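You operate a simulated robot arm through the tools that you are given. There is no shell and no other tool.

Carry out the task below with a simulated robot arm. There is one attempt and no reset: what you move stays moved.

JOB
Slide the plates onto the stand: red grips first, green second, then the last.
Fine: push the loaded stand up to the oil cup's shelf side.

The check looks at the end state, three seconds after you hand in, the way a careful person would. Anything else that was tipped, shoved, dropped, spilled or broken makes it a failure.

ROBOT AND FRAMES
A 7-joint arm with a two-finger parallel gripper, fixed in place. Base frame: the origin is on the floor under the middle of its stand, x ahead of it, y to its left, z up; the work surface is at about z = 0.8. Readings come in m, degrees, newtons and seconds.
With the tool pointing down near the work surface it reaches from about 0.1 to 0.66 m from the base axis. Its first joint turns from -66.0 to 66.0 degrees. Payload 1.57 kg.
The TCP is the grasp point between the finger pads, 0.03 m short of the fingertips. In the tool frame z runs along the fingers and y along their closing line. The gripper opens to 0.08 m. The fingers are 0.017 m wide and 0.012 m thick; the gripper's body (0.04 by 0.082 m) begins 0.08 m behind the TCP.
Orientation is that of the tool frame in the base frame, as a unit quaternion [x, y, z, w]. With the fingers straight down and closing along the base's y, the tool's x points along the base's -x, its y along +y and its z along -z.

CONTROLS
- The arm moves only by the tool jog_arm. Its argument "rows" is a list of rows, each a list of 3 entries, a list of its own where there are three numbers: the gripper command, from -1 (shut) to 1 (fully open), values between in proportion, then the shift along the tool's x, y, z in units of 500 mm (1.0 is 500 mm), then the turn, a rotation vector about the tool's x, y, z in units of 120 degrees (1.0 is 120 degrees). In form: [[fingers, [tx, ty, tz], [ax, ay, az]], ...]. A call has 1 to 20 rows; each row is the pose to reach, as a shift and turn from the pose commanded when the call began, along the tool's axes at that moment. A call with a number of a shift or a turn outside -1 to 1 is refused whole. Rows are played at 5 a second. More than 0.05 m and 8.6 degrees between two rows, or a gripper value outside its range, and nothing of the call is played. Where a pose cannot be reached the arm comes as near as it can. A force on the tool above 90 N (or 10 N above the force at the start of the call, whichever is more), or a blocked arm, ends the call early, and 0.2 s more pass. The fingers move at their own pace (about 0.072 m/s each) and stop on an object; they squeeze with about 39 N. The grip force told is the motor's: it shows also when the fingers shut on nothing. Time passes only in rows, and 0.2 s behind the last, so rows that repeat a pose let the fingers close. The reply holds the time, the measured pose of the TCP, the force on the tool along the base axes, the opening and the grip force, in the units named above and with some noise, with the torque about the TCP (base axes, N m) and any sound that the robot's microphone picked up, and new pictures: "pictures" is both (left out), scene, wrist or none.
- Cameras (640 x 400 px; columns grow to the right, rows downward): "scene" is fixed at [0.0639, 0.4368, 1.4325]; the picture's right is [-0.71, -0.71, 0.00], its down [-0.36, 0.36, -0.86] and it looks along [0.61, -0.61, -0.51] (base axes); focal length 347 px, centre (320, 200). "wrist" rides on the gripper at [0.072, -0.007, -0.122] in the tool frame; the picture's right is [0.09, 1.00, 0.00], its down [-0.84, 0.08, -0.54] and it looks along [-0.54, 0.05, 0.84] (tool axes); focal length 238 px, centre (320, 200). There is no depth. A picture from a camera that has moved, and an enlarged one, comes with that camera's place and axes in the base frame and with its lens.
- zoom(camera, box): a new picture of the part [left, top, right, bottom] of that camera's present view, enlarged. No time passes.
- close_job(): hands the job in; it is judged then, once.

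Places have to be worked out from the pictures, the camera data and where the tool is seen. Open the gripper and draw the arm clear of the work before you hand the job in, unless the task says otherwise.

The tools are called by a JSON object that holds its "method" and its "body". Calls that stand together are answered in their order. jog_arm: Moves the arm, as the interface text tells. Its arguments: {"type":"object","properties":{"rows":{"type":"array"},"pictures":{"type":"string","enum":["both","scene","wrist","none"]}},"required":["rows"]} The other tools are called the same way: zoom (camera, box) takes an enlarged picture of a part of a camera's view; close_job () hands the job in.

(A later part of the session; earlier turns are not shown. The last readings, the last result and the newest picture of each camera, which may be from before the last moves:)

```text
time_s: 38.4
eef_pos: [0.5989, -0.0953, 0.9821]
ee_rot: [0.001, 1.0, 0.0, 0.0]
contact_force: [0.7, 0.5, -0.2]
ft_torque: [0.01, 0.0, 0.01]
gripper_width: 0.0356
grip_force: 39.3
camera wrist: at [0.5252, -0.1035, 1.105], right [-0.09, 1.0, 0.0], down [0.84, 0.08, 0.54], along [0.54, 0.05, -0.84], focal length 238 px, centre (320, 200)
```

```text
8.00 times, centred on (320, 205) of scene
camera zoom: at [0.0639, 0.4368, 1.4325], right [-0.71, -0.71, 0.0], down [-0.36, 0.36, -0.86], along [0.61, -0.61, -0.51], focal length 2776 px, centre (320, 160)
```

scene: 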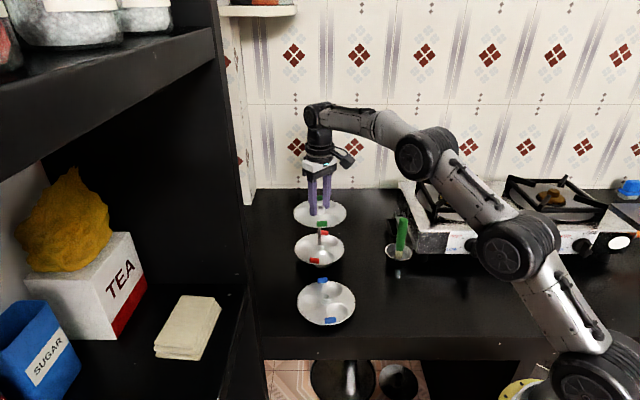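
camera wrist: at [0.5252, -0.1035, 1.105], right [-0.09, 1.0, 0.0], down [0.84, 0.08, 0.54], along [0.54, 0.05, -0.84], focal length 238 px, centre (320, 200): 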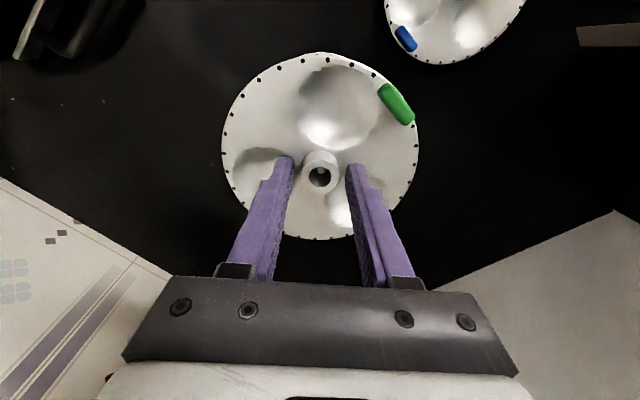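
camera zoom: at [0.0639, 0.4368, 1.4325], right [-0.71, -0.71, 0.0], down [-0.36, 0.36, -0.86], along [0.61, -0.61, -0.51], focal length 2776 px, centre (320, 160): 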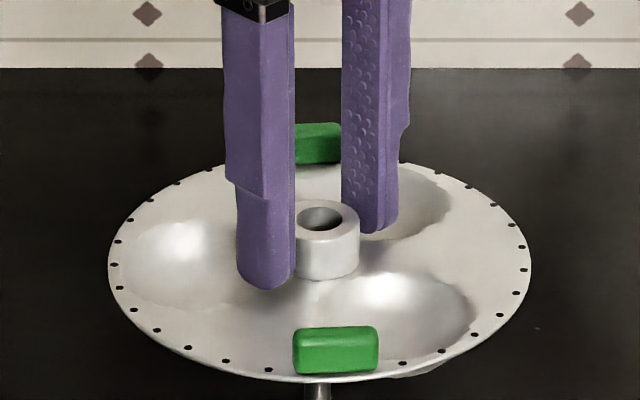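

The tip is inside the hub hole, about 0.9 mm to +y. I correct and lower 12 mm more.

{"method": "jog_arm", "body": {"rows": [[-1, [0.0, 0.0014, 0.004], [0, 0, 0]], [-1, [0.0, 0.0014, 0.01], [0, 0, 0]], [-1, [0.0, 0.0014, 0.018], [0, 0, 0]], [-1, [0.0, 0.0014, 0.024], [0, 0, 0]], [-1, [0.0, 0.0014, 0.024], [0, 0, 0]]]}}

{"method": "zoom", "body": {"camera": "wrist", "box": [290, 150, 350, 200]}}

{"method": "zoom", "body": {"camera": "scene", "box": [280, 190, 360, 280]}}

```text
time_s: 39.6
eef_pos: [0.5989, -0.0949, 0.971]
ee_rot: [-0.001, 1.0, 0.0, 0.001]
contact_force: [0.4, 0.3, -0.5]
ft_torque: [-0.01, 0.0, 0.02]
gripper_width: 0.0355
grip_force: 38.4
camera wrist: at [0.5255, -0.1025, 1.0934], right [-0.09, 1.0, 0.0], down [0.84, 0.08, 0.54], along [0.54, 0.05, -0.84], focal length 238 px, centre (320, 200)
```

scene: 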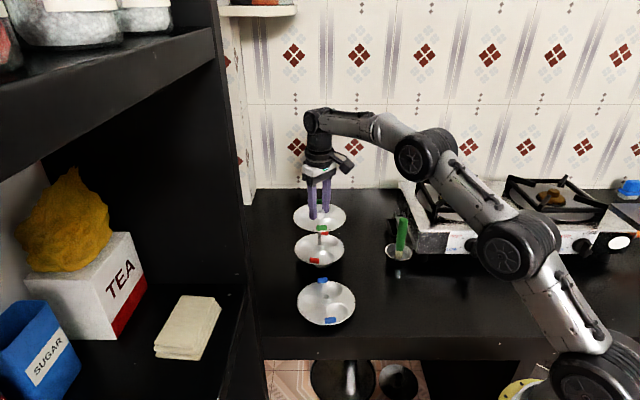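
wrist: 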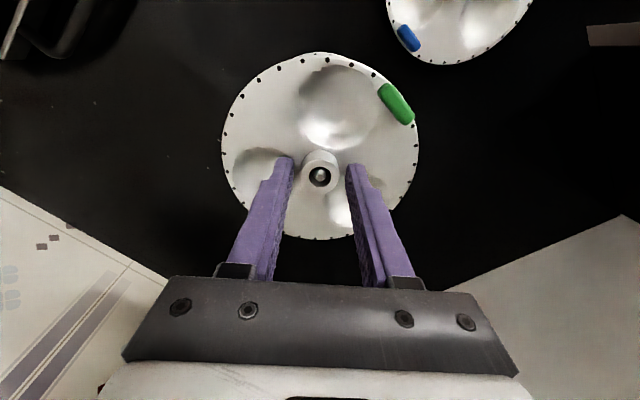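

```text
8.00 times, centred on (320, 175) of wrist
camera zoom: at [0.5255, -0.1025, 1.0934], right [-0.09, 1.0, 0.0], down [0.84, 0.08, 0.54], along [0.54, 0.05, -0.84], focal length 1907 px, centre (320, 400)
```

zoom: 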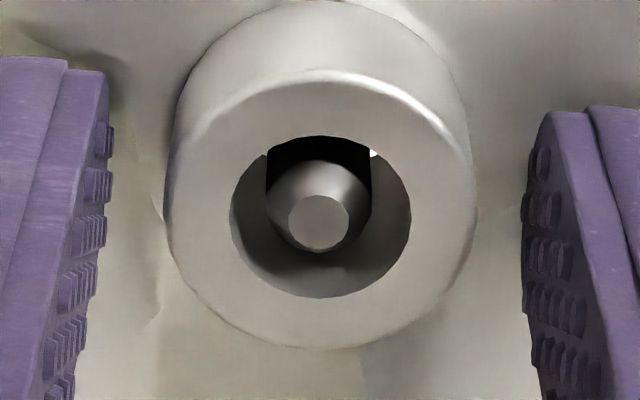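

```text
4.44 times, centred on (320, 235) of scene
camera zoom: at [0.0639, 0.4368, 1.4325], right [-0.71, -0.71, 0.0], down [-0.36, 0.36, -0.86], along [0.61, -0.61, -0.51], focal length 1542 px, centre (320, 44)
```

zoom: 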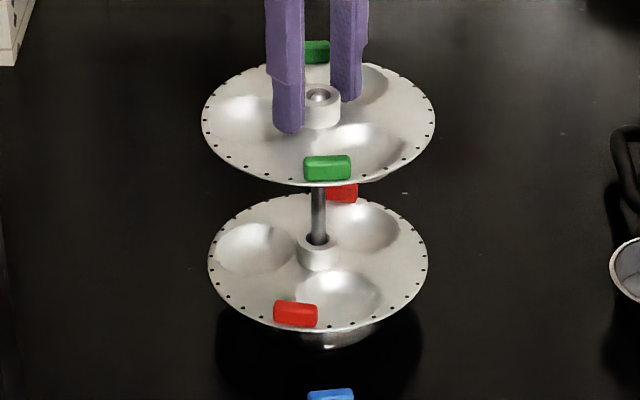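

The green plate is centred on the rod above the red plate. I slide it down to about 10 mm above its expected resting place.

{"method": "jog_arm", "body": {"rows": [[-1, [0.0, 0.0, 0.014], [0, 0, 0]], [-1, [0.0, 0.0, 0.03], [0, 0, 0]], [-1, [0.0, 0.0, 0.046], [0, 0, 0]], [-1, [0.0, 0.0, 0.062], [0, 0, 0]], [-1, [0.0, 0.0, 0.078], [0, 0, 0]], [-1, [0.0, 0.0, 0.094], [0, 0, 0]], [-1, [0.0, 0.0, 0.11], [0, 0, 0]], [-1, [0.0, 0.0, 0.126], [0, 0, 0]], [-1, [0.0, 0.0, 0.142], [0, 0, 0]], [-1, [0.0, 0.0, 0.156], [0, 0, 0]], [-1, [0.0, 0.0, 0.156], [0, 0, 0]]]}}

{"method": "zoom", "body": {"camera": "scene", "box": [280, 190, 360, 280]}}

{"method": "zoom", "body": {"camera": "wrist", "box": [240, 80, 400, 240]}}

```text
time_s: 42.0
eef_pos: [0.5996, -0.0952, 0.8987]
ee_rot: [0.0, 1.0, 0.0, 0.004]
contact_force: [-7.0, 0.6, 26.0]
ft_torque: [0.15, 0.62, -0.03]
gripper_width: 0.0355
grip_force: 38.9
camera wrist: at [0.526, -0.1027, 1.02], right [-0.09, 1.0, 0.0], down [0.83, 0.08, 0.55], along [0.55, 0.05, -0.84], focal length 238 px, centre (320, 200)
```

scene: 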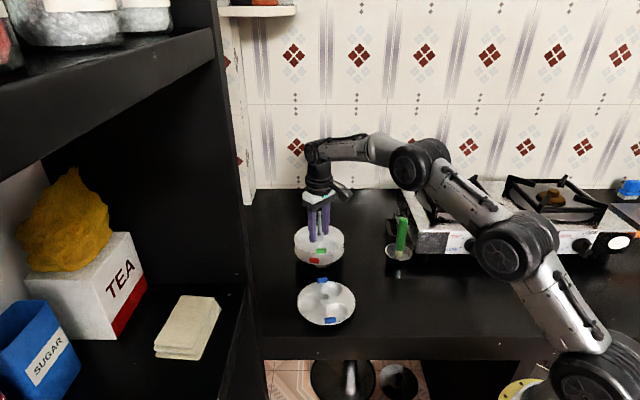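
wrist: 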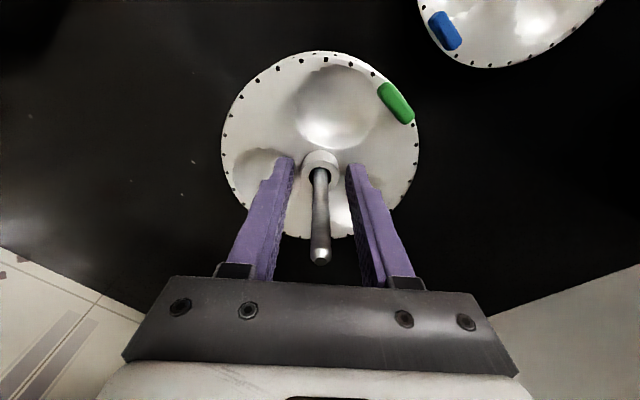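

```text
4.44 times, centred on (320, 235) of scene
camera zoom: at [0.0632, 0.4368, 1.4325], right [-0.71, -0.71, 0.0], down [-0.36, 0.36, -0.86], along [0.61, -0.61, -0.51], focal length 1542 px, centre (320, 44)
```

zoom: 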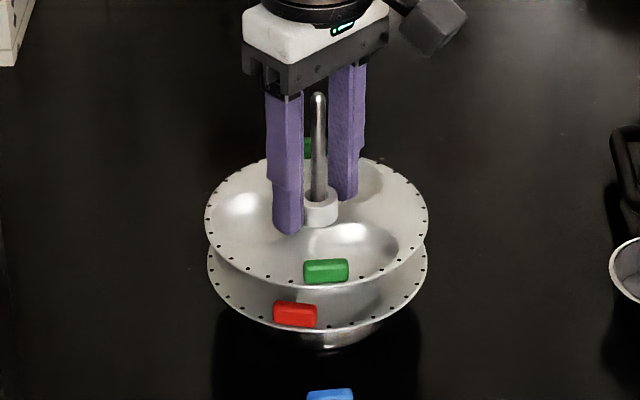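

```text
2.50 times, centred on (320, 160) of wrist
camera zoom: at [0.526, -0.1027, 1.02], right [-0.09, 1.0, 0.0], down [0.83, 0.08, 0.55], along [0.55, 0.05, -0.84], focal length 596 px, centre (320, 300)
```

zoom: 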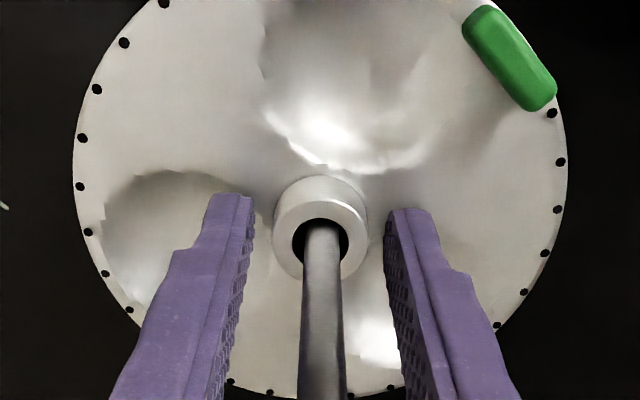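

The plate has landed: 26 N upward at TCP z 0.898, meaning the hub tubes stack on each other with about 28 mm spacing. I back off the command about 4.5 mm to remove the pressing force, then open.

{"method": "jog_arm", "body": {"rows": [[-1, [0, 0, -0.005], [0, 0, 0]], [-1, [0, 0, -0.008], [0, 0, 0]], [-1, [0, 0, -0.008], [0, 0, 0]]], "pictures": "none"}}

```text
time_s: 42.8
eef_pos: [0.5988, -0.0943, 0.8967]
ee_rot: [-0.001, 1.0, 0.0, 0.0]
contact_force: [5.0, -1.3, 13.1]
ft_torque: [-0.12, -0.34, 0.0]
gripper_width: 0.0355
grip_force: 39.4
```

There is still 13 N of pressure, so I raise 2 mm more and read again.

{"method": "jog_arm", "body": {"rows": [[-1, [0, 0, -0.002], [0, 0, 0]], [-1, [0, 0, -0.004], [0, 0, 0]], [-1, [0, 0, -0.004], [0, 0, 0]]], "pictures": "wrist"}}

```text
time_s: 43.6
eef_pos: [0.5969, -0.0946, 0.8979]
ee_rot: [0.0, 1.0, 0.001, -0.002]
contact_force: [0.2, 0.8, 2.6]
ft_torque: [0.08, -0.08, 0.02]
gripper_width: 0.0355
grip_force: 38.9
camera wrist: at [0.5249, -0.1025, 1.0206], right [-0.09, 1.0, 0.0], down [0.84, 0.08, 0.54], along [0.53, 0.05, -0.84], focal length 238 px, centre (320, 200)
```

wrist: 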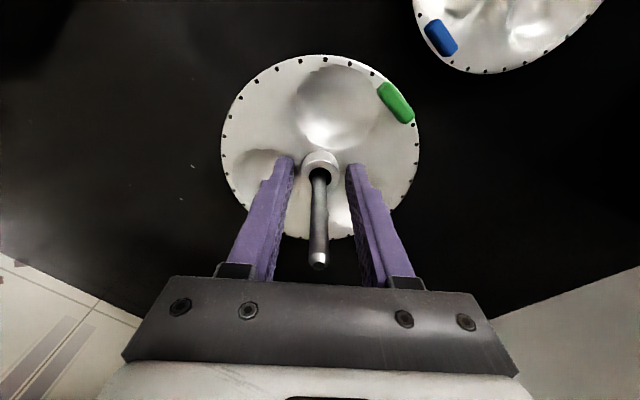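

The force is down to about 2.6 N, so the plate is just resting. I open the fingers now.

{"method": "jog_arm", "body": {"rows": [[-0.05, [0, 0, 0], [0, 0, 0]], [0.15, [0, 0, 0], [0, 0, 0]], [0.3, [0, 0, 0], [0, 0, 0]], [0.3, [0, 0, 0], [0, 0, 0]]]}}

{"method": "zoom", "body": {"camera": "scene", "box": [280, 190, 360, 280]}}

{"method": "zoom", "body": {"camera": "wrist", "box": [240, 80, 400, 240]}}

```text
time_s: 44.6
eef_pos: [0.5979, -0.0955, 0.8993]
ee_rot: [0.001, 1.0, 0.0, 0.0]
contact_force: [0.0, -0.1, 0.4]
ft_torque: [-0.01, -0.05, 0.0]
gripper_width: 0.0519
grip_force: 0.0
camera wrist: at [0.5255, -0.1028, 1.0223], right [-0.09, 1.0, 0.0], down [0.84, 0.08, 0.54], along [0.54, 0.05, -0.84], focal length 238 px, centre (320, 200)
```

scene: 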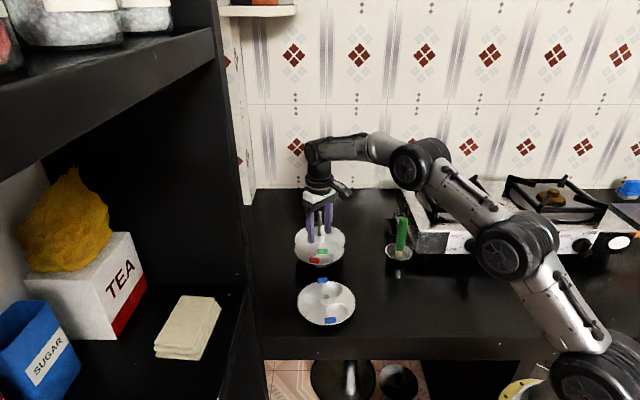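
wrist: 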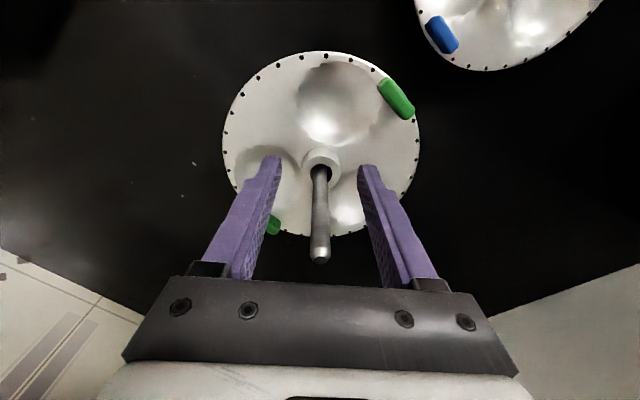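

```text
4.44 times, centred on (320, 235) of scene
camera zoom: at [0.0639, 0.4368, 1.4325], right [-0.71, -0.71, 0.0], down [-0.36, 0.36, -0.86], along [0.61, -0.61, -0.51], focal length 1542 px, centre (320, 44)
```

zoom: 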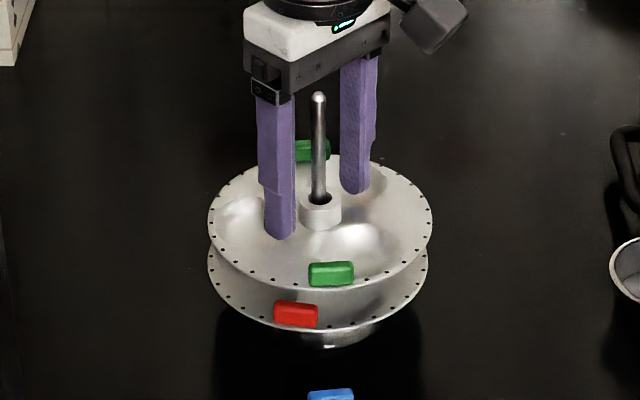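

```text
2.50 times, centred on (320, 160) of wrist
camera zoom: at [0.5255, -0.1028, 1.0223], right [-0.09, 1.0, 0.0], down [0.84, 0.08, 0.54], along [0.54, 0.05, -0.84], focal length 596 px, centre (320, 300)
```

zoom: 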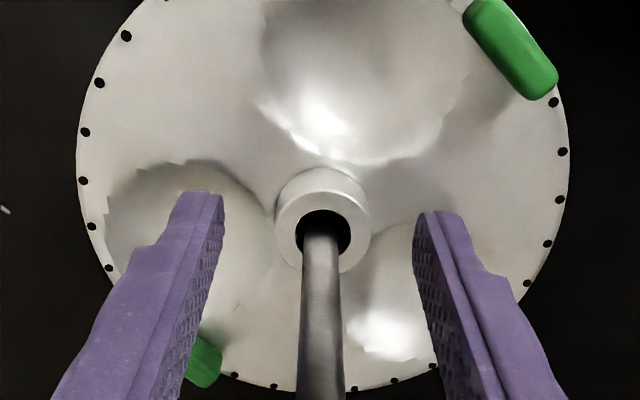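

Red and green are stacked level, with the rod unmoved. I rise clear of the rod and go above the blue plate near (0.4655, 0.017).

{"method": "jog_arm", "body": {"rows": [[0.3, [0, 0, -0.05], [0, 0, 0]], [0.3, [0, 0, -0.12], [0, 0, 0]], [0.3, [0, 0, -0.2], [0, 0, 0]], [0.3, [0.05, 0.042, -0.2], [0, 0, 0]], [0.3, [0.11, 0.092, -0.2], [0, 0, 0]], [0.3, [0.17, 0.143, -0.18], [0, 0, 0]], [0.3, [0.22, 0.185, -0.14], [0, 0, 0]], [0.3, [0.25, 0.21, -0.1], [0, 0, 0]], [0.3, [0.2684, 0.2254, -0.06], [0, 0, 0]], [0.3, [0.2684, 0.2254, -0.06], [0, 0, 0]], [0.3, [0.2684, 0.2254, -0.06], [0, 0, 0]]]}}

{"method": "zoom", "body": {"camera": "wrist", "box": [280, 110, 360, 170]}}

{"method": "zoom", "body": {"camera": "scene", "box": [280, 190, 440, 340]}}

```text
time_s: 47.0
eef_pos: [0.4639, 0.0202, 0.9302]
ee_rot: [0.0, 1.0, 0.0, 0.0]
contact_force: [0.5, -0.9, 0.1]
ft_torque: [0.01, 0.03, 0.03]
gripper_width: 0.0522
grip_force: 0.0
camera wrist: at [0.3921, 0.0131, 1.0523], right [-0.09, 1.0, 0.0], down [0.84, 0.08, 0.54], along [0.54, 0.05, -0.84], focal length 238 px, centre (320, 200)
```

scene: 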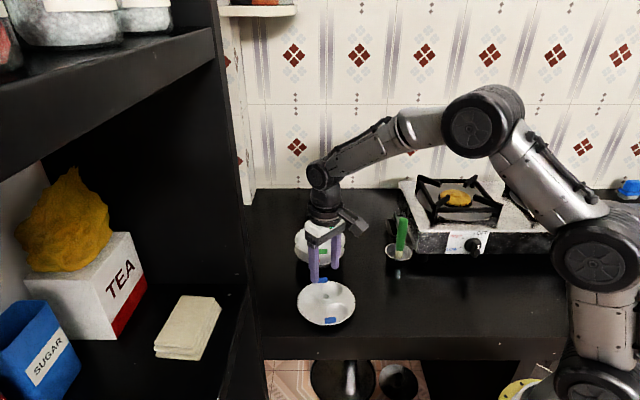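
wrist: 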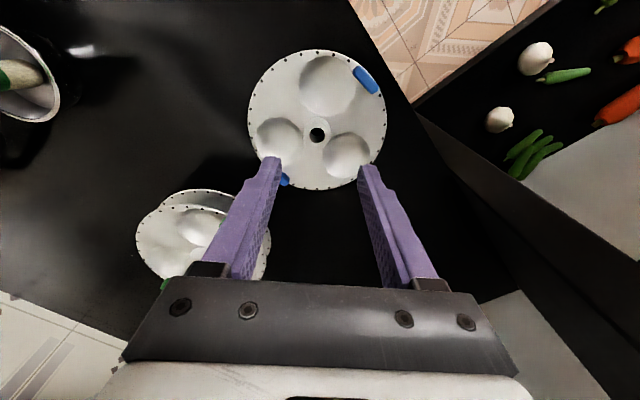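

```text
6.67 times, centred on (320, 140) of wrist
camera zoom: at [0.3921, 0.0131, 1.0523], right [-0.09, 1.0, 0.0], down [0.84, 0.08, 0.54], along [0.54, 0.05, -0.84], focal length 1589 px, centre (320, 600)
```

zoom: 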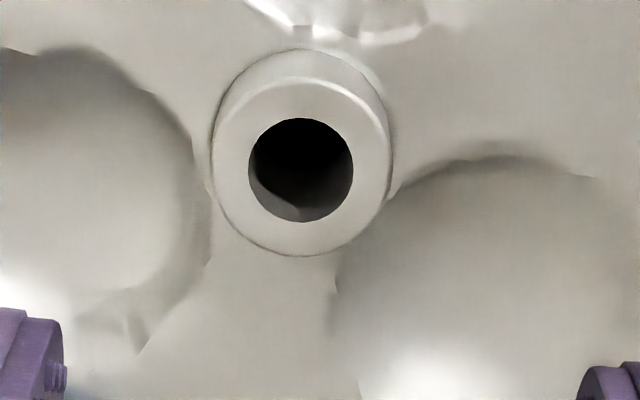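

```text
2.67 times, centred on (360, 265) of scene
camera zoom: at [0.0639, 0.4368, 1.4325], right [-0.71, -0.71, 0.0], down [-0.36, 0.36, -0.86], along [0.61, -0.61, -0.51], focal length 925 px, centre (213, 27)
```

zoom: 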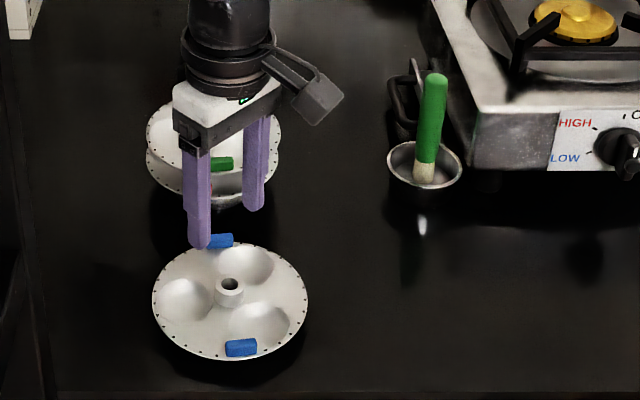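

The blue hub is at about (0.464, 0.017), so I correct by (-1.8, -2.9) mm and descend to the same grip height.

{"method": "jog_arm", "body": {"rows": [[0.3, [0.0036, -0.0058, 0.04], [0, 0, 0]], [0.3, [0.0036, -0.0058, 0.09], [0, 0, 0]], [0.3, [0.0036, -0.0058, 0.125], [0, 0, 0]], [0.3, [0.0036, -0.0058, 0.145], [0, 0, 0]], [0.3, [0.0036, -0.0058, 0.154], [0, 0, 0]], [0.3, [0.0036, -0.0058, 0.162], [0, 0, 0]], [0.3, [0.0036, -0.0058, 0.162], [0, 0, 0]]]}}

{"method": "zoom", "body": {"camera": "wrist", "box": [280, 140, 360, 200]}}

```text
time_s: 48.6
eef_pos: [0.4631, 0.0159, 0.8482]
ee_rot: [0.0, 1.0, 0.0, 0.0]
contact_force: [-0.7, 0.1, -0.4]
ft_torque: [0.0, -0.04, -0.02]
gripper_width: 0.0522
grip_force: 0.2
camera wrist: at [0.3899, 0.0077, 0.9712], right [-0.09, 1.0, 0.0], down [0.84, 0.08, 0.54], along [0.54, 0.05, -0.84], focal length 238 px, centre (320, 200)
```

scene: 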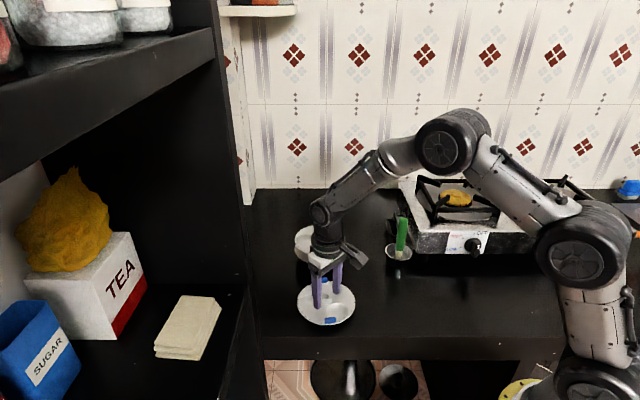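
wrist: 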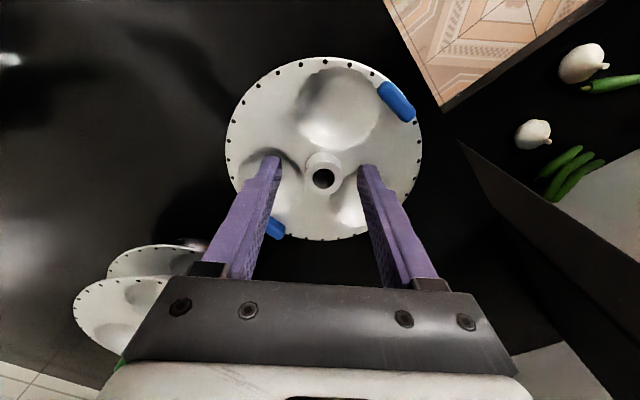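

```text
6.67 times, centred on (320, 170) of wrist
camera zoom: at [0.3899, 0.0077, 0.9712], right [-0.09, 1.0, 0.0], down [0.84, 0.08, 0.54], along [0.54, 0.05, -0.84], focal length 1589 px, centre (320, 400)
```

zoom: 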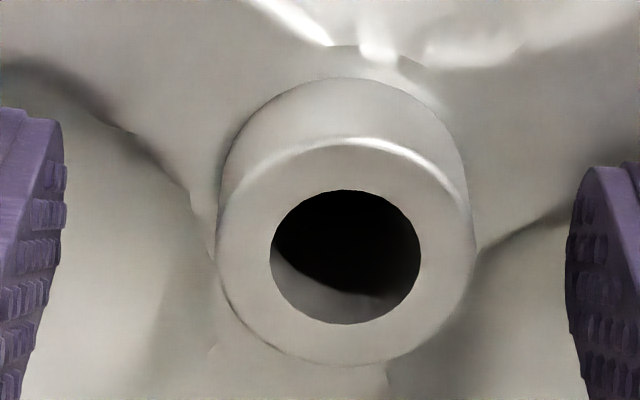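

The hub now sits 2.5 mm to +y of centre, so I shift by that amount and close.

{"method": "jog_arm", "body": {"rows": [[0.3, [0, 0.0025, 0], [0, 0, 0]], [0.3, [0, 0.005, 0], [0, 0, 0]], [0.3, [0, 0.005, 0], [0, 0, 0]], [-1, [0, 0.005, 0], [0, 0, 0]], [-1, [0, 0.005, 0], [0, 0, 0]], [-1, [0, 0.005, 0], [0, 0, 0]], [-1, [0, 0.005, 0], [0, 0, 0]]]}}

{"method": "zoom", "body": {"camera": "wrist", "box": [280, 140, 360, 200]}}

```text
time_s: 50.2
eef_pos: [0.4611, 0.018, 0.8475]
ee_rot: [0.0, 1.0, 0.0, 0.0]
contact_force: [-1.4, 0.0, 0.5]
ft_torque: [-0.04, 0.02, 0.02]
gripper_width: 0.0351
grip_force: 39.2
camera wrist: at [0.3894, 0.0102, 0.971], right [-0.09, 1.0, 0.0], down [0.84, 0.08, 0.54], along [0.54, 0.05, -0.84], focal length 238 px, centre (320, 200)
```

scene: 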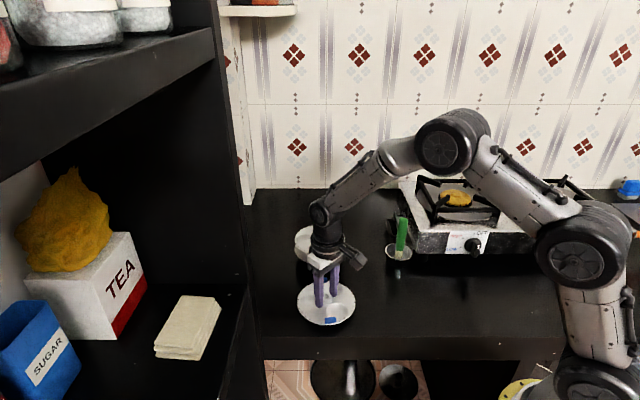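
wrist: 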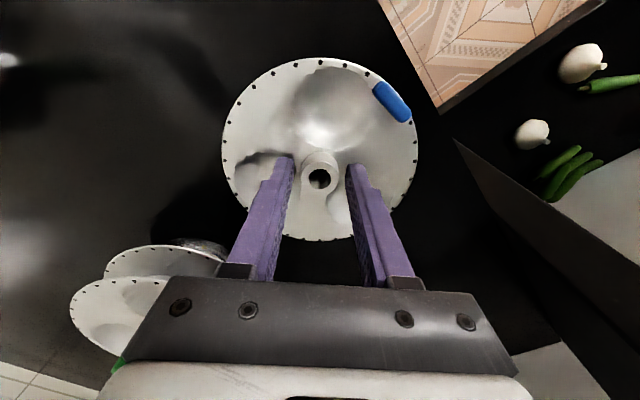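

```text
6.67 times, centred on (320, 170) of wrist
camera zoom: at [0.3894, 0.0102, 0.971], right [-0.09, 1.0, 0.0], down [0.84, 0.08, 0.54], along [0.54, 0.05, -0.84], focal length 1589 px, centre (320, 400)
```

zoom: 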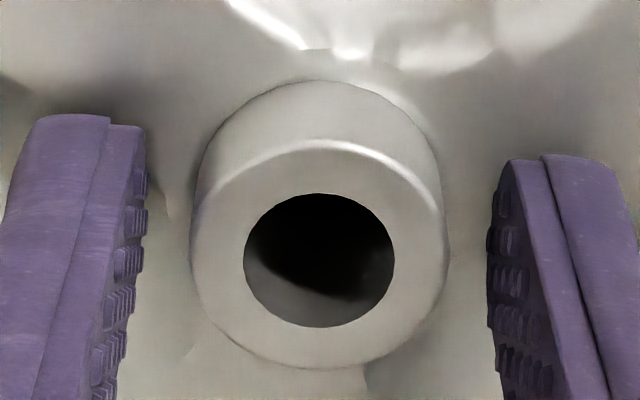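

Blue is gripped and centred. I lift it and carry it to the rod, aiming for camera position (0.5245, -0.1026).

{"method": "jog_arm", "body": {"rows": [[-1, [0, 0, -0.03], [0, 0, 0]], [-1, [0, 0, -0.08], [0, 0, 0]], [-1, [0, 0, -0.14], [0, 0, 0]], [-1, [0, 0, -0.2], [0, 0, 0]], [-1, [0, 0, -0.26], [0, 0, 0]], [-1, [0, 0, -0.305], [0, 0, 0]], [-1, [0, 0, -0.321], [0, 0, 0]], [-1, [-0.02, -0.017, -0.321], [0, 0, 0]], [-1, [-0.06, -0.05, -0.321], [0, 0, 0]], [-1, [-0.11, -0.092, -0.321], [0, 0, 0]], [-1, [-0.16, -0.134, -0.321], [0, 0, 0]], [-1, [-0.21, -0.175, -0.321], [0, 0, 0]], [-1, [-0.245, -0.205, -0.321], [0, 0, 0]], [-1, [-0.263, -0.22, -0.321], [0, 0, 0]], [-1, [-0.2702, -0.2256, -0.321], [0, 0, 0]], [-1, [-0.2702, -0.2256, -0.321], [0, 0, 0]], [-1, [-0.2702, -0.2256, -0.321], [0, 0, 0]]]}}

{"method": "zoom", "body": {"camera": "wrist", "box": [290, 150, 350, 200]}}

{"method": "zoom", "body": {"camera": "scene", "box": [280, 180, 360, 280]}}

```text
time_s: 53.8
eef_pos: [0.5975, -0.0955, 1.0087]
ee_rot: [0.0, 1.0, 0.0, 0.0]
contact_force: [-0.1, -0.1, -1.1]
ft_torque: [0.01, -0.02, 0.0]
gripper_width: 0.0348
grip_force: 39.2
camera wrist: at [0.5247, -0.1029, 1.1312], right [-0.09, 1.0, 0.0], down [0.84, 0.08, 0.54], along [0.54, 0.05, -0.84], focal length 238 px, centre (320, 200)
```

scene: 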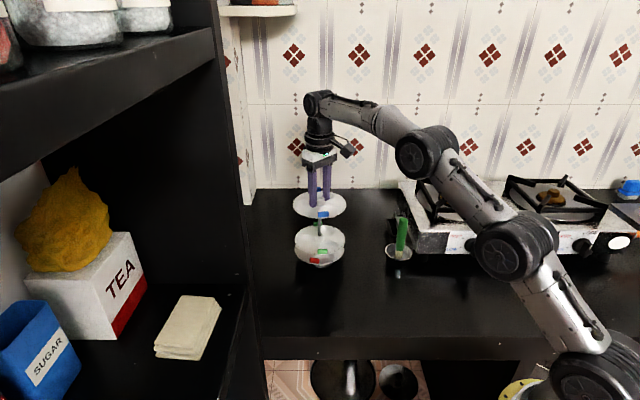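
wrist: 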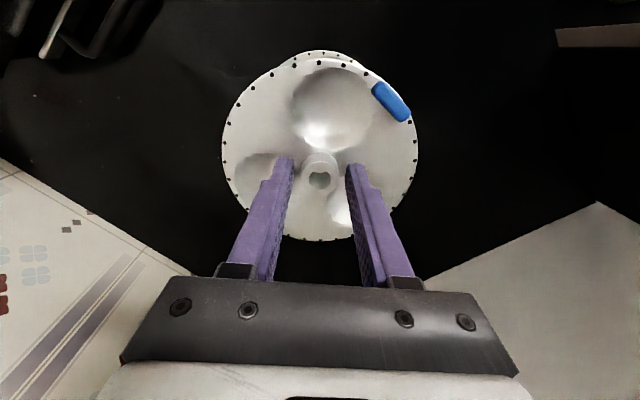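

```text
8.00 times, centred on (320, 175) of wrist
camera zoom: at [0.5247, -0.1029, 1.1312], right [-0.09, 1.0, 0.0], down [0.84, 0.08, 0.54], along [0.54, 0.05, -0.84], focal length 1907 px, centre (320, 400)
```

zoom: 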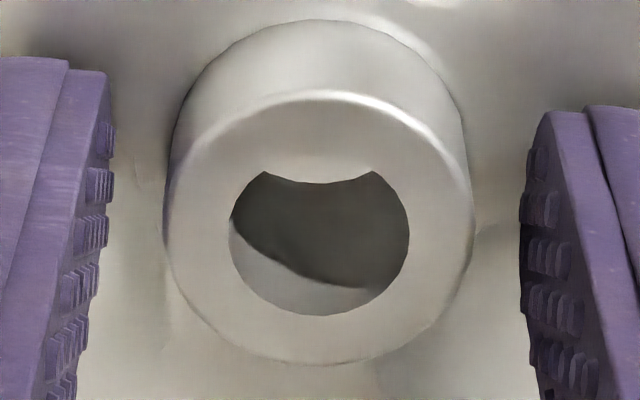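

```text
4.00 times, centred on (320, 230) of scene
camera zoom: at [0.0639, 0.4368, 1.4325], right [-0.71, -0.71, 0.0], down [-0.36, 0.36, -0.86], along [0.61, -0.61, -0.51], focal length 1388 px, centre (320, 80)
```

zoom: 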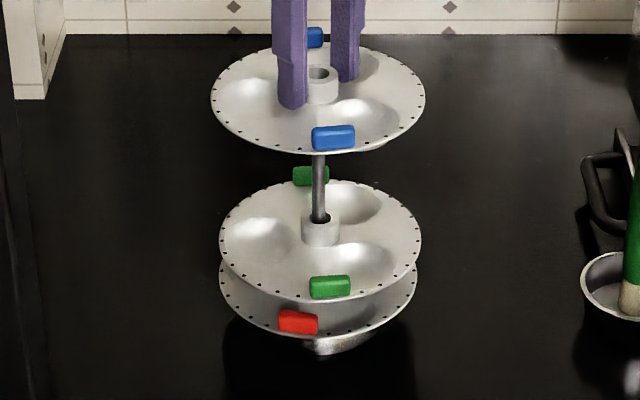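

The blue plate is directly above the rod and the red/green stack is level. I lower 26 mm and check the tip in the hub.

{"method": "jog_arm", "body": {"rows": [[-1, [0.0, 0.0, 0.004], [0, 0, 0]], [-1, [0.0, 0.0, 0.012], [0, 0, 0]], [-1, [0.0, 0.0, 0.02], [0, 0, 0]], [-1, [0.0, 0.0, 0.028], [0, 0, 0]], [-1, [0.0, 0.0, 0.036], [0, 0, 0]], [-1, [0.0, 0.0, 0.044], [0, 0, 0]], [-1, [0.0, 0.0, 0.052], [0, 0, 0]], [-1, [0.0, 0.0, 0.052], [0, 0, 0]]]}}

{"method": "zoom", "body": {"camera": "wrist", "box": [290, 150, 350, 200]}}

```text
time_s: 55.6
eef_pos: [0.5965, -0.0953, 0.9824]
ee_rot: [0.0, 1.0, 0.0, 0.0]
contact_force: [-0.2, 0.8, -0.3]
ft_torque: [-0.02, -0.03, 0.02]
gripper_width: 0.0352
grip_force: 38.8
camera wrist: at [0.5246, -0.103, 1.105], right [-0.09, 1.0, 0.0], down [0.84, 0.08, 0.54], along [0.54, 0.05, -0.84], focal length 238 px, centre (320, 200)
```

scene: 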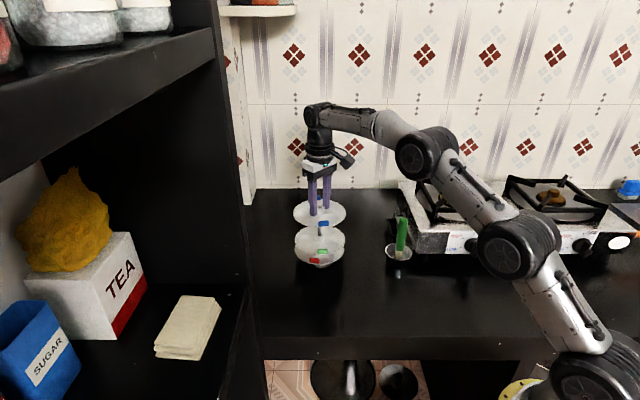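
wrist: 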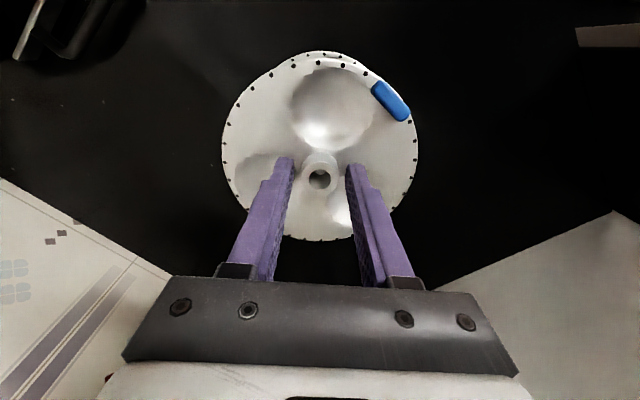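

```text
8.00 times, centred on (320, 175) of wrist
camera zoom: at [0.5246, -0.103, 1.105], right [-0.09, 1.0, 0.0], down [0.84, 0.08, 0.54], along [0.54, 0.05, -0.84], focal length 1907 px, centre (320, 400)
```

zoom: 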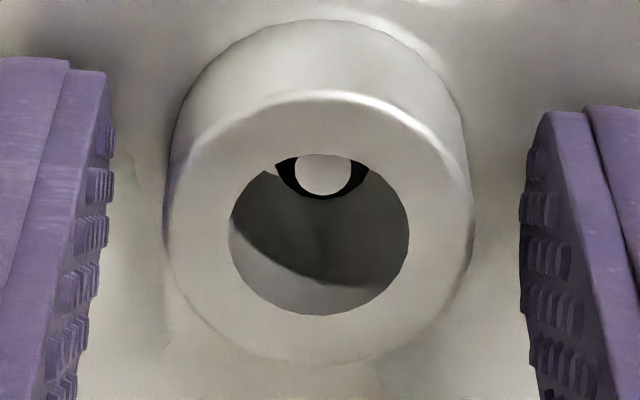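

The tip is entering the hub centrally with no force. I lower 12 mm more.

{"method": "jog_arm", "body": {"rows": [[-1, [0.0, 0.0, 0.006], [0, 0, 0]], [-1, [0.0, 0.0, 0.014], [0, 0, 0]], [-1, [0.0, 0.0, 0.022], [0, 0, 0]], [-1, [0.0, 0.0, 0.026], [0, 0, 0]], [-1, [0.0, 0.0, 0.026], [0, 0, 0]]]}}

{"method": "zoom", "body": {"camera": "wrist", "box": [290, 150, 350, 200]}}

{"method": "zoom", "body": {"camera": "scene", "box": [280, 190, 360, 280]}}

```text
time_s: 56.8
eef_pos: [0.5978, -0.0964, 0.9699]
ee_rot: [0.0, 1.0, 0.0, 0.001]
contact_force: [-0.4, -0.3, -0.5]
ft_torque: [-0.01, 0.04, 0.03]
gripper_width: 0.0351
grip_force: 38.8
camera wrist: at [0.525, -0.103, 1.0926], right [-0.09, 1.0, 0.0], down [0.84, 0.08, 0.54], along [0.54, 0.05, -0.84], focal length 238 px, centre (320, 200)
```

scene: 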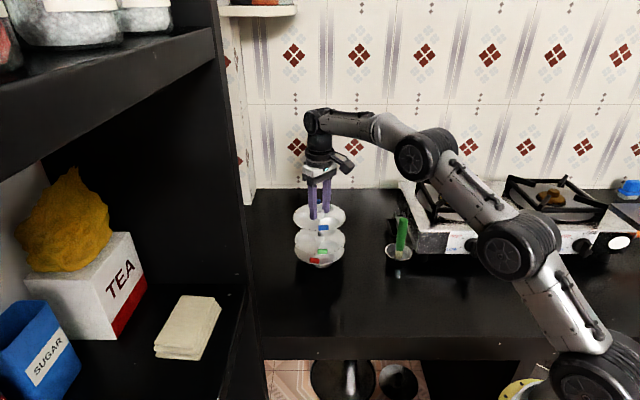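
wrist: 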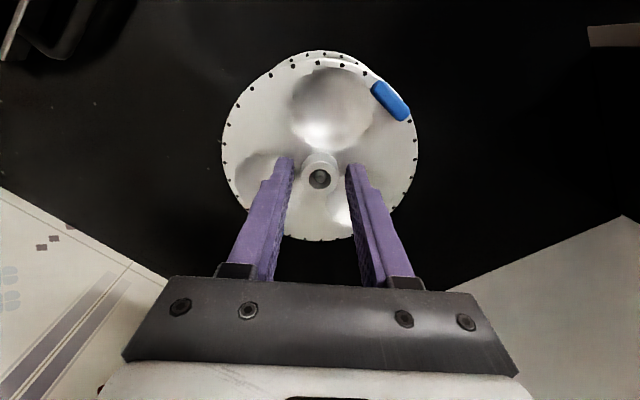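

```text
8.00 times, centred on (320, 175) of wrist
camera zoom: at [0.525, -0.103, 1.0926], right [-0.09, 1.0, 0.0], down [0.84, 0.08, 0.54], along [0.54, 0.05, -0.84], focal length 1907 px, centre (320, 400)
```

zoom: 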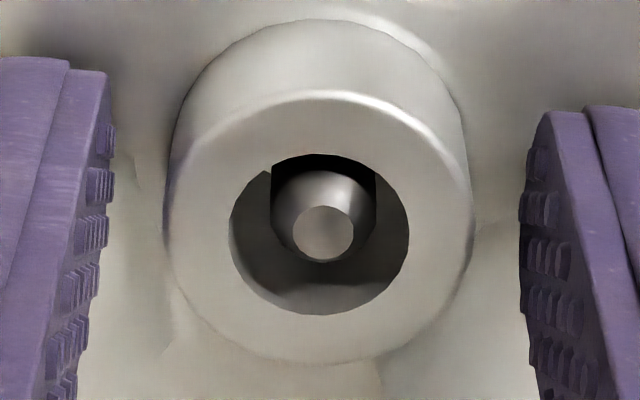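

```text
4.44 times, centred on (320, 235) of scene
camera zoom: at [0.0639, 0.4368, 1.4325], right [-0.71, -0.71, 0.0], down [-0.36, 0.36, -0.86], along [0.61, -0.61, -0.51], focal length 1542 px, centre (320, 44)
```

zoom: 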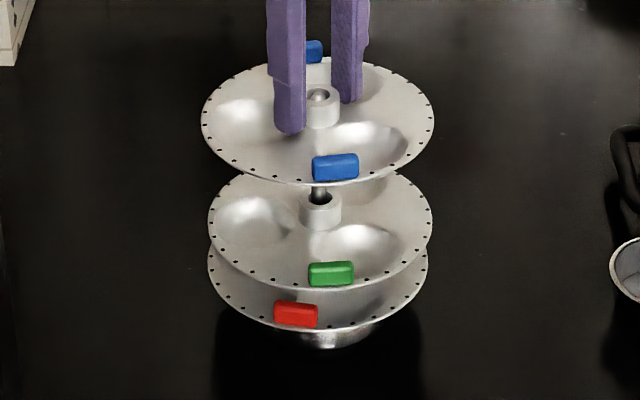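

Still centred. I lower 41 mm, to about 2 mm above the expected resting height.

{"method": "jog_arm", "body": {"rows": [[-1, [0.0, 0.0, 0.01], [0, 0, 0]], [-1, [0.0, 0.0, 0.024], [0, 0, 0]], [-1, [0.0, 0.0, 0.038], [0, 0, 0]], [-1, [0.0, 0.0, 0.052], [0, 0, 0]], [-1, [0.0, 0.0, 0.064], [0, 0, 0]], [-1, [0.0, 0.0, 0.074], [0, 0, 0]], [-1, [0.0, 0.0, 0.08], [0, 0, 0]], [-1, [0.0, 0.0, 0.08], [0, 0, 0]]]}}

{"method": "zoom", "body": {"camera": "scene", "box": [280, 190, 360, 280]}}

```text
time_s: 58.6
eef_pos: [0.5967, -0.0947, 0.9314]
ee_rot: [-0.001, 1.0, 0.0, 0.001]
contact_force: [-0.5, 0.6, 2.8]
ft_torque: [0.03, 0.12, -0.05]
gripper_width: 0.0352
grip_force: 38.7
camera wrist: at [0.524, -0.103, 1.053], right [-0.09, 1.0, 0.0], down [0.84, 0.08, 0.54], along [0.54, 0.05, -0.84], focal length 238 px, centre (320, 200)
```

scene: 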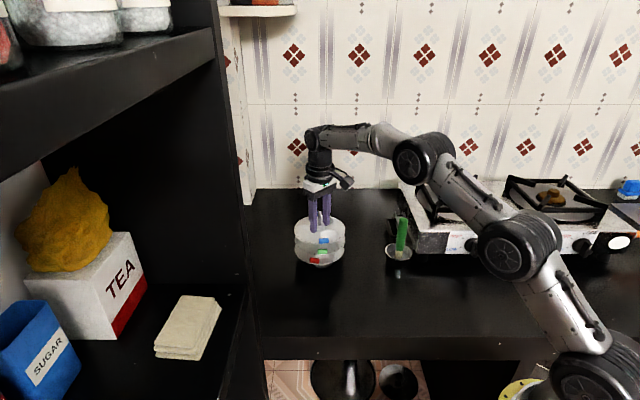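
wrist: 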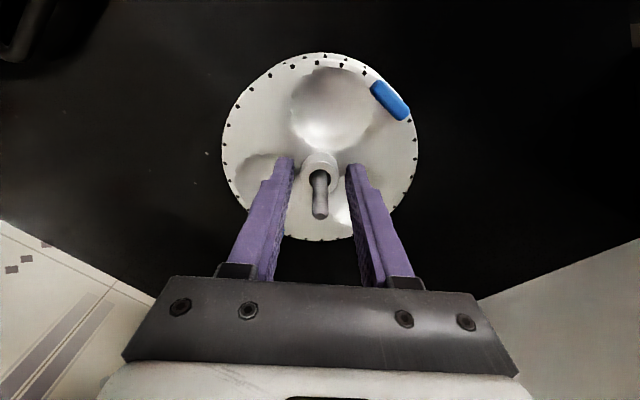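

```text
4.44 times, centred on (320, 235) of scene
camera zoom: at [0.0638, 0.4368, 1.4325], right [-0.71, -0.71, 0.0], down [-0.36, 0.36, -0.86], along [0.61, -0.61, -0.51], focal length 1542 px, centre (320, 44)
```

zoom: 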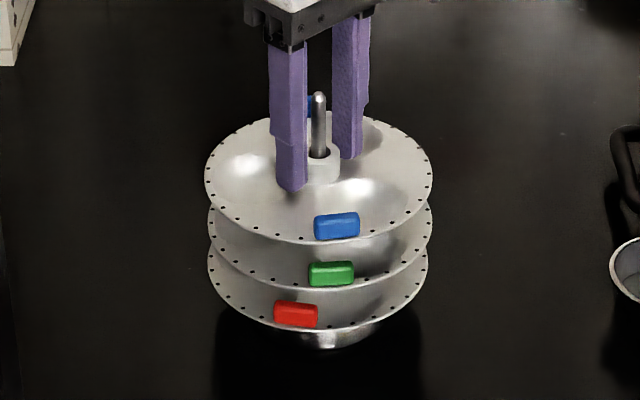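

A 2.8 N reading shows the blue plate has just touched down. I open the fingers to release it.

{"method": "jog_arm", "body": {"rows": [[-0.05, [0, 0, 0], [0, 0, 0]], [0.15, [0, 0, 0], [0, 0, 0]], [0.3, [0, 0, 0], [0, 0, 0]], [0.3, [0, 0, 0], [0, 0, 0]]]}}

{"method": "zoom", "body": {"camera": "scene", "box": [280, 190, 360, 280]}}

{"method": "zoom", "body": {"camera": "wrist", "box": [240, 80, 400, 240]}}

```text
time_s: 59.6
eef_pos: [0.5969, -0.0962, 0.9307]
ee_rot: [0.0, 1.0, 0.001, 0.0]
contact_force: [0.3, -0.1, 0.2]
ft_torque: [0.01, 0.01, 0.01]
gripper_width: 0.0519
grip_force: 0.1
camera wrist: at [0.524, -0.103, 1.0524], right [-0.09, 1.0, 0.0], down [0.84, 0.08, 0.54], along [0.54, 0.05, -0.84], focal length 238 px, centre (320, 200)
```

scene: 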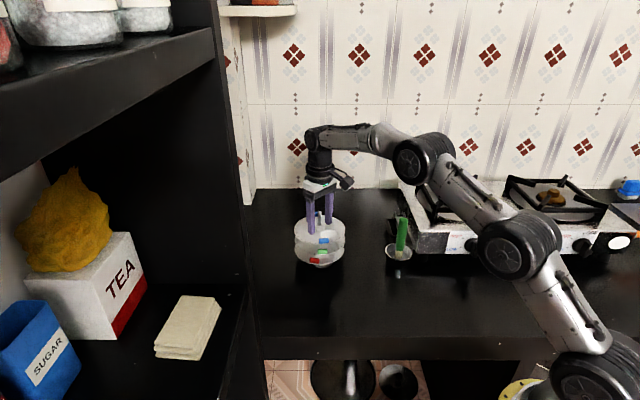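
wrist: 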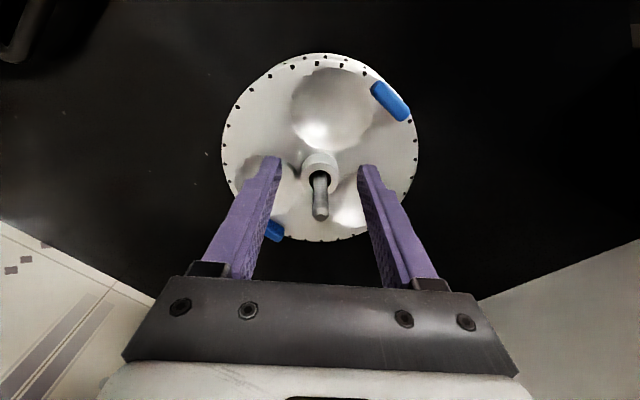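

```text
4.44 times, centred on (320, 235) of scene
camera zoom: at [0.0639, 0.4368, 1.4325], right [-0.71, -0.71, 0.0], down [-0.36, 0.36, -0.86], along [0.61, -0.61, -0.51], focal length 1542 px, centre (320, 44)
```

zoom: 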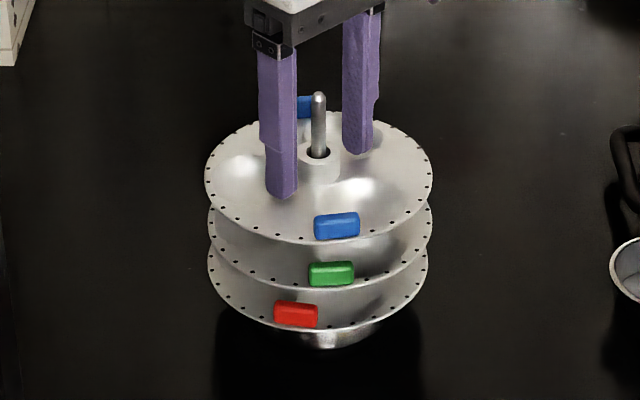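

```text
2.50 times, centred on (320, 160) of wrist
camera zoom: at [0.524, -0.103, 1.0524], right [-0.09, 1.0, 0.0], down [0.84, 0.08, 0.54], along [0.54, 0.05, -0.84], focal length 596 px, centre (320, 300)
```

zoom: 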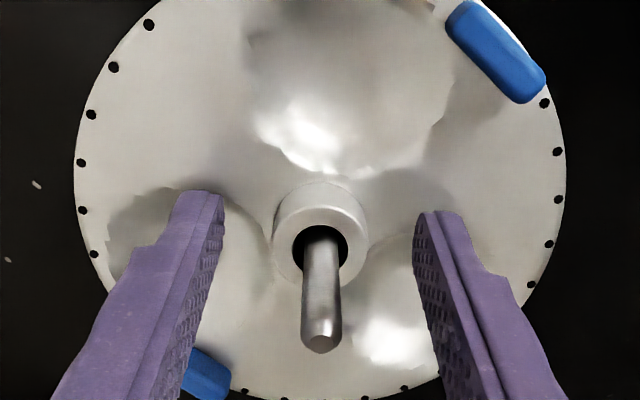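

All three plates are on the rod in the order red, green, blue and sit level. I rise clear, retract, and look at the oil cup from above to plan the push.

{"method": "jog_arm", "body": {"rows": [[0.3, [0, 0, -0.06], [0, 0, 0]], [0.3, [0, 0, -0.14], [0, 0, 0]], [0.3, [0.06, -0.02, -0.15], [0, 0, 0]], [0.3, [0.13, -0.05, -0.17], [0, 0, 0]], [0.3, [0.2, -0.08, -0.2], [0, 0, 0]], [0.3, [0.27, -0.11, -0.23], [0, 0, 0]], [0.3, [0.34, -0.13, -0.26], [0, 0, 0]], [0.3, [0.394, -0.15, -0.26], [0, 0, 0]], [0.3, [0.394, -0.15, -0.26], [0, 0, 0]]]}}

{"method": "zoom", "body": {"camera": "scene", "box": [280, 180, 440, 290]}}

```text
time_s: 61.6
eef_pos: [0.3996, -0.17, 1.0607]
ee_rot: [0.0, 1.0, 0.0, 0.001]
contact_force: [-0.6, 0.0, 0.4]
ft_torque: [0.03, 0.0, -0.03]
gripper_width: 0.052
grip_force: 0.1
camera wrist: at [0.3267, -0.1768, 1.184], right [-0.09, 1.0, 0.0], down [0.84, 0.08, 0.54], along [0.54, 0.05, -0.84], focal length 238 px, centre (320, 200)
```

scene: 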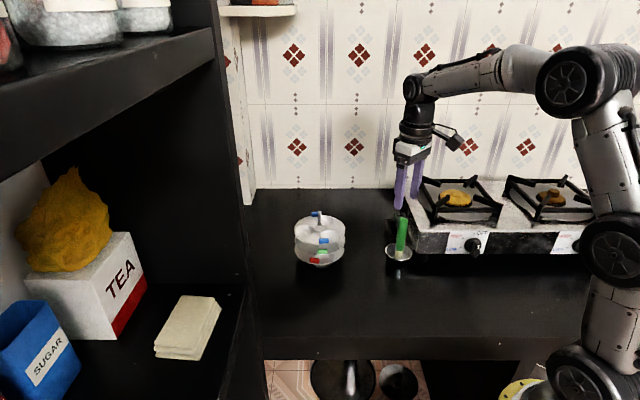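
wrist: 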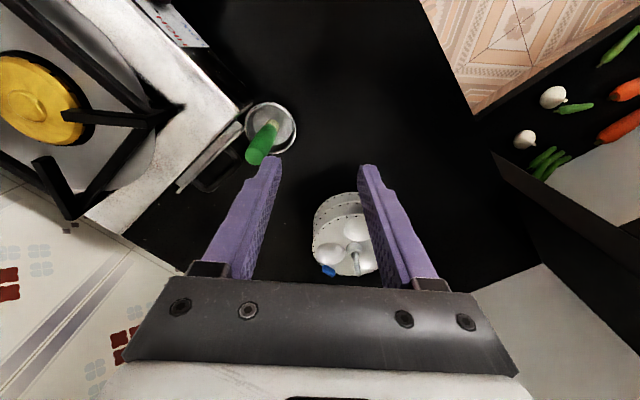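

```text
3.64 times, centred on (360, 235) of scene
camera zoom: at [0.0639, 0.4368, 1.4325], right [-0.71, -0.71, 0.0], down [-0.36, 0.36, -0.86], along [0.61, -0.61, -0.51], focal length 1262 px, centre (174, 73)
```

zoom: 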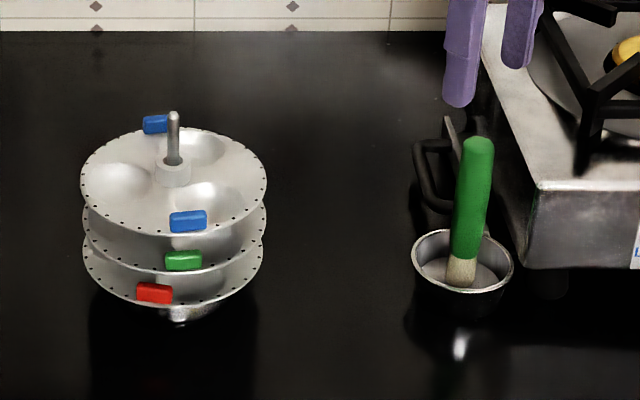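

Good view of both. I enlarge the cup and the stand in the wrist view.

{"method": "zoom", "body": {"camera": "wrist", "box": [170, 80, 330, 210]}}

{"method": "zoom", "body": {"camera": "wrist", "box": [230, 80, 400, 290]}}

{"method": "zoom", "body": {"camera": "scene", "box": [370, 200, 430, 275]}}

{"method": "zoom", "body": {"camera": "scene", "box": [285, 200, 355, 280]}}

```text
3.08 times, centred on (250, 145) of wrist
camera zoom: at [0.3267, -0.1768, 1.184], right [-0.09, 1.0, 0.0], down [0.84, 0.08, 0.54], along [0.54, 0.05, -0.84], focal length 733 px, centre (535, 369)
```

zoom: 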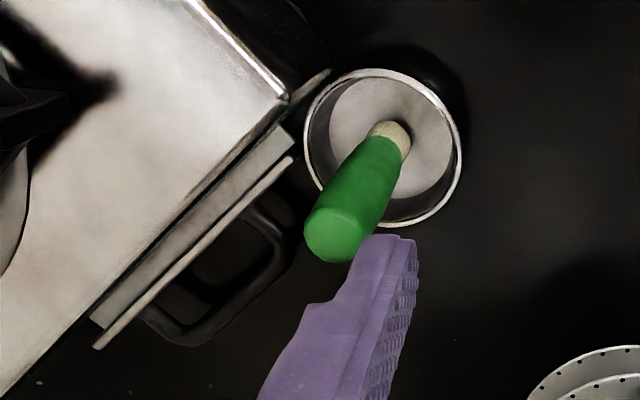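

```text
1.90 times, centred on (315, 185) of wrist
camera zoom: at [0.3267, -0.1768, 1.184], right [-0.09, 1.0, 0.0], down [0.84, 0.08, 0.54], along [0.54, 0.05, -0.84], focal length 454 px, centre (330, 229)
```

zoom: 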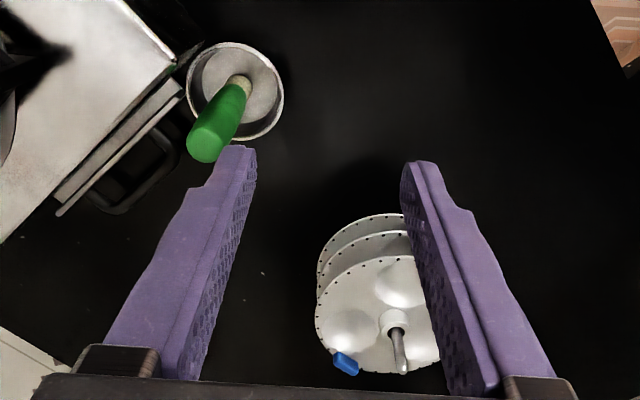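

```text
5.33 times, centred on (400, 238) of scene
camera zoom: at [0.0639, 0.4368, 1.4325], right [-0.71, -0.71, 0.0], down [-0.36, 0.36, -0.86], along [0.61, -0.61, -0.51], focal length 1851 px, centre (-107, 0)
```

zoom: 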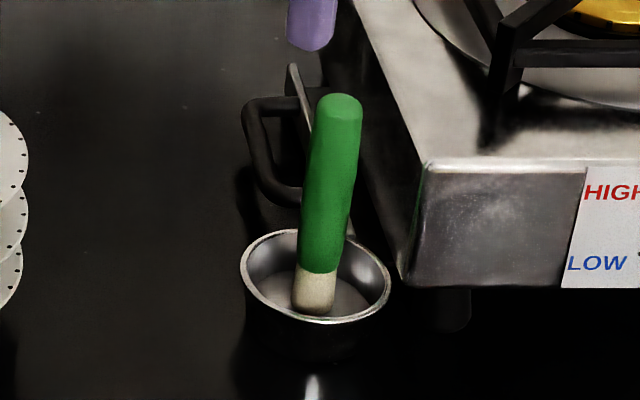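

```text
5.00 times, centred on (320, 240) of scene
camera zoom: at [0.0639, 0.4368, 1.4325], right [-0.71, -0.71, 0.0], down [-0.36, 0.36, -0.86], along [0.61, -0.61, -0.51], focal length 1735 px, centre (320, 0)
```

zoom: 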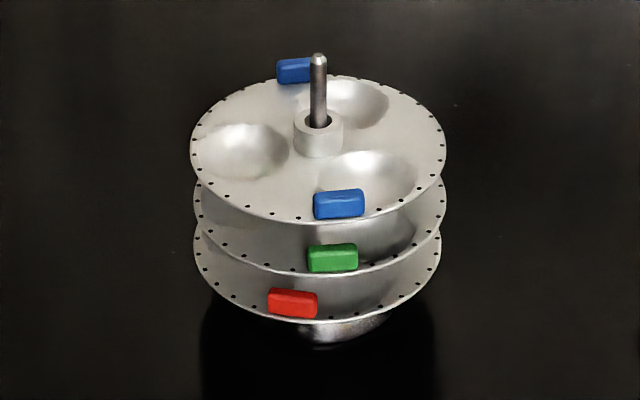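

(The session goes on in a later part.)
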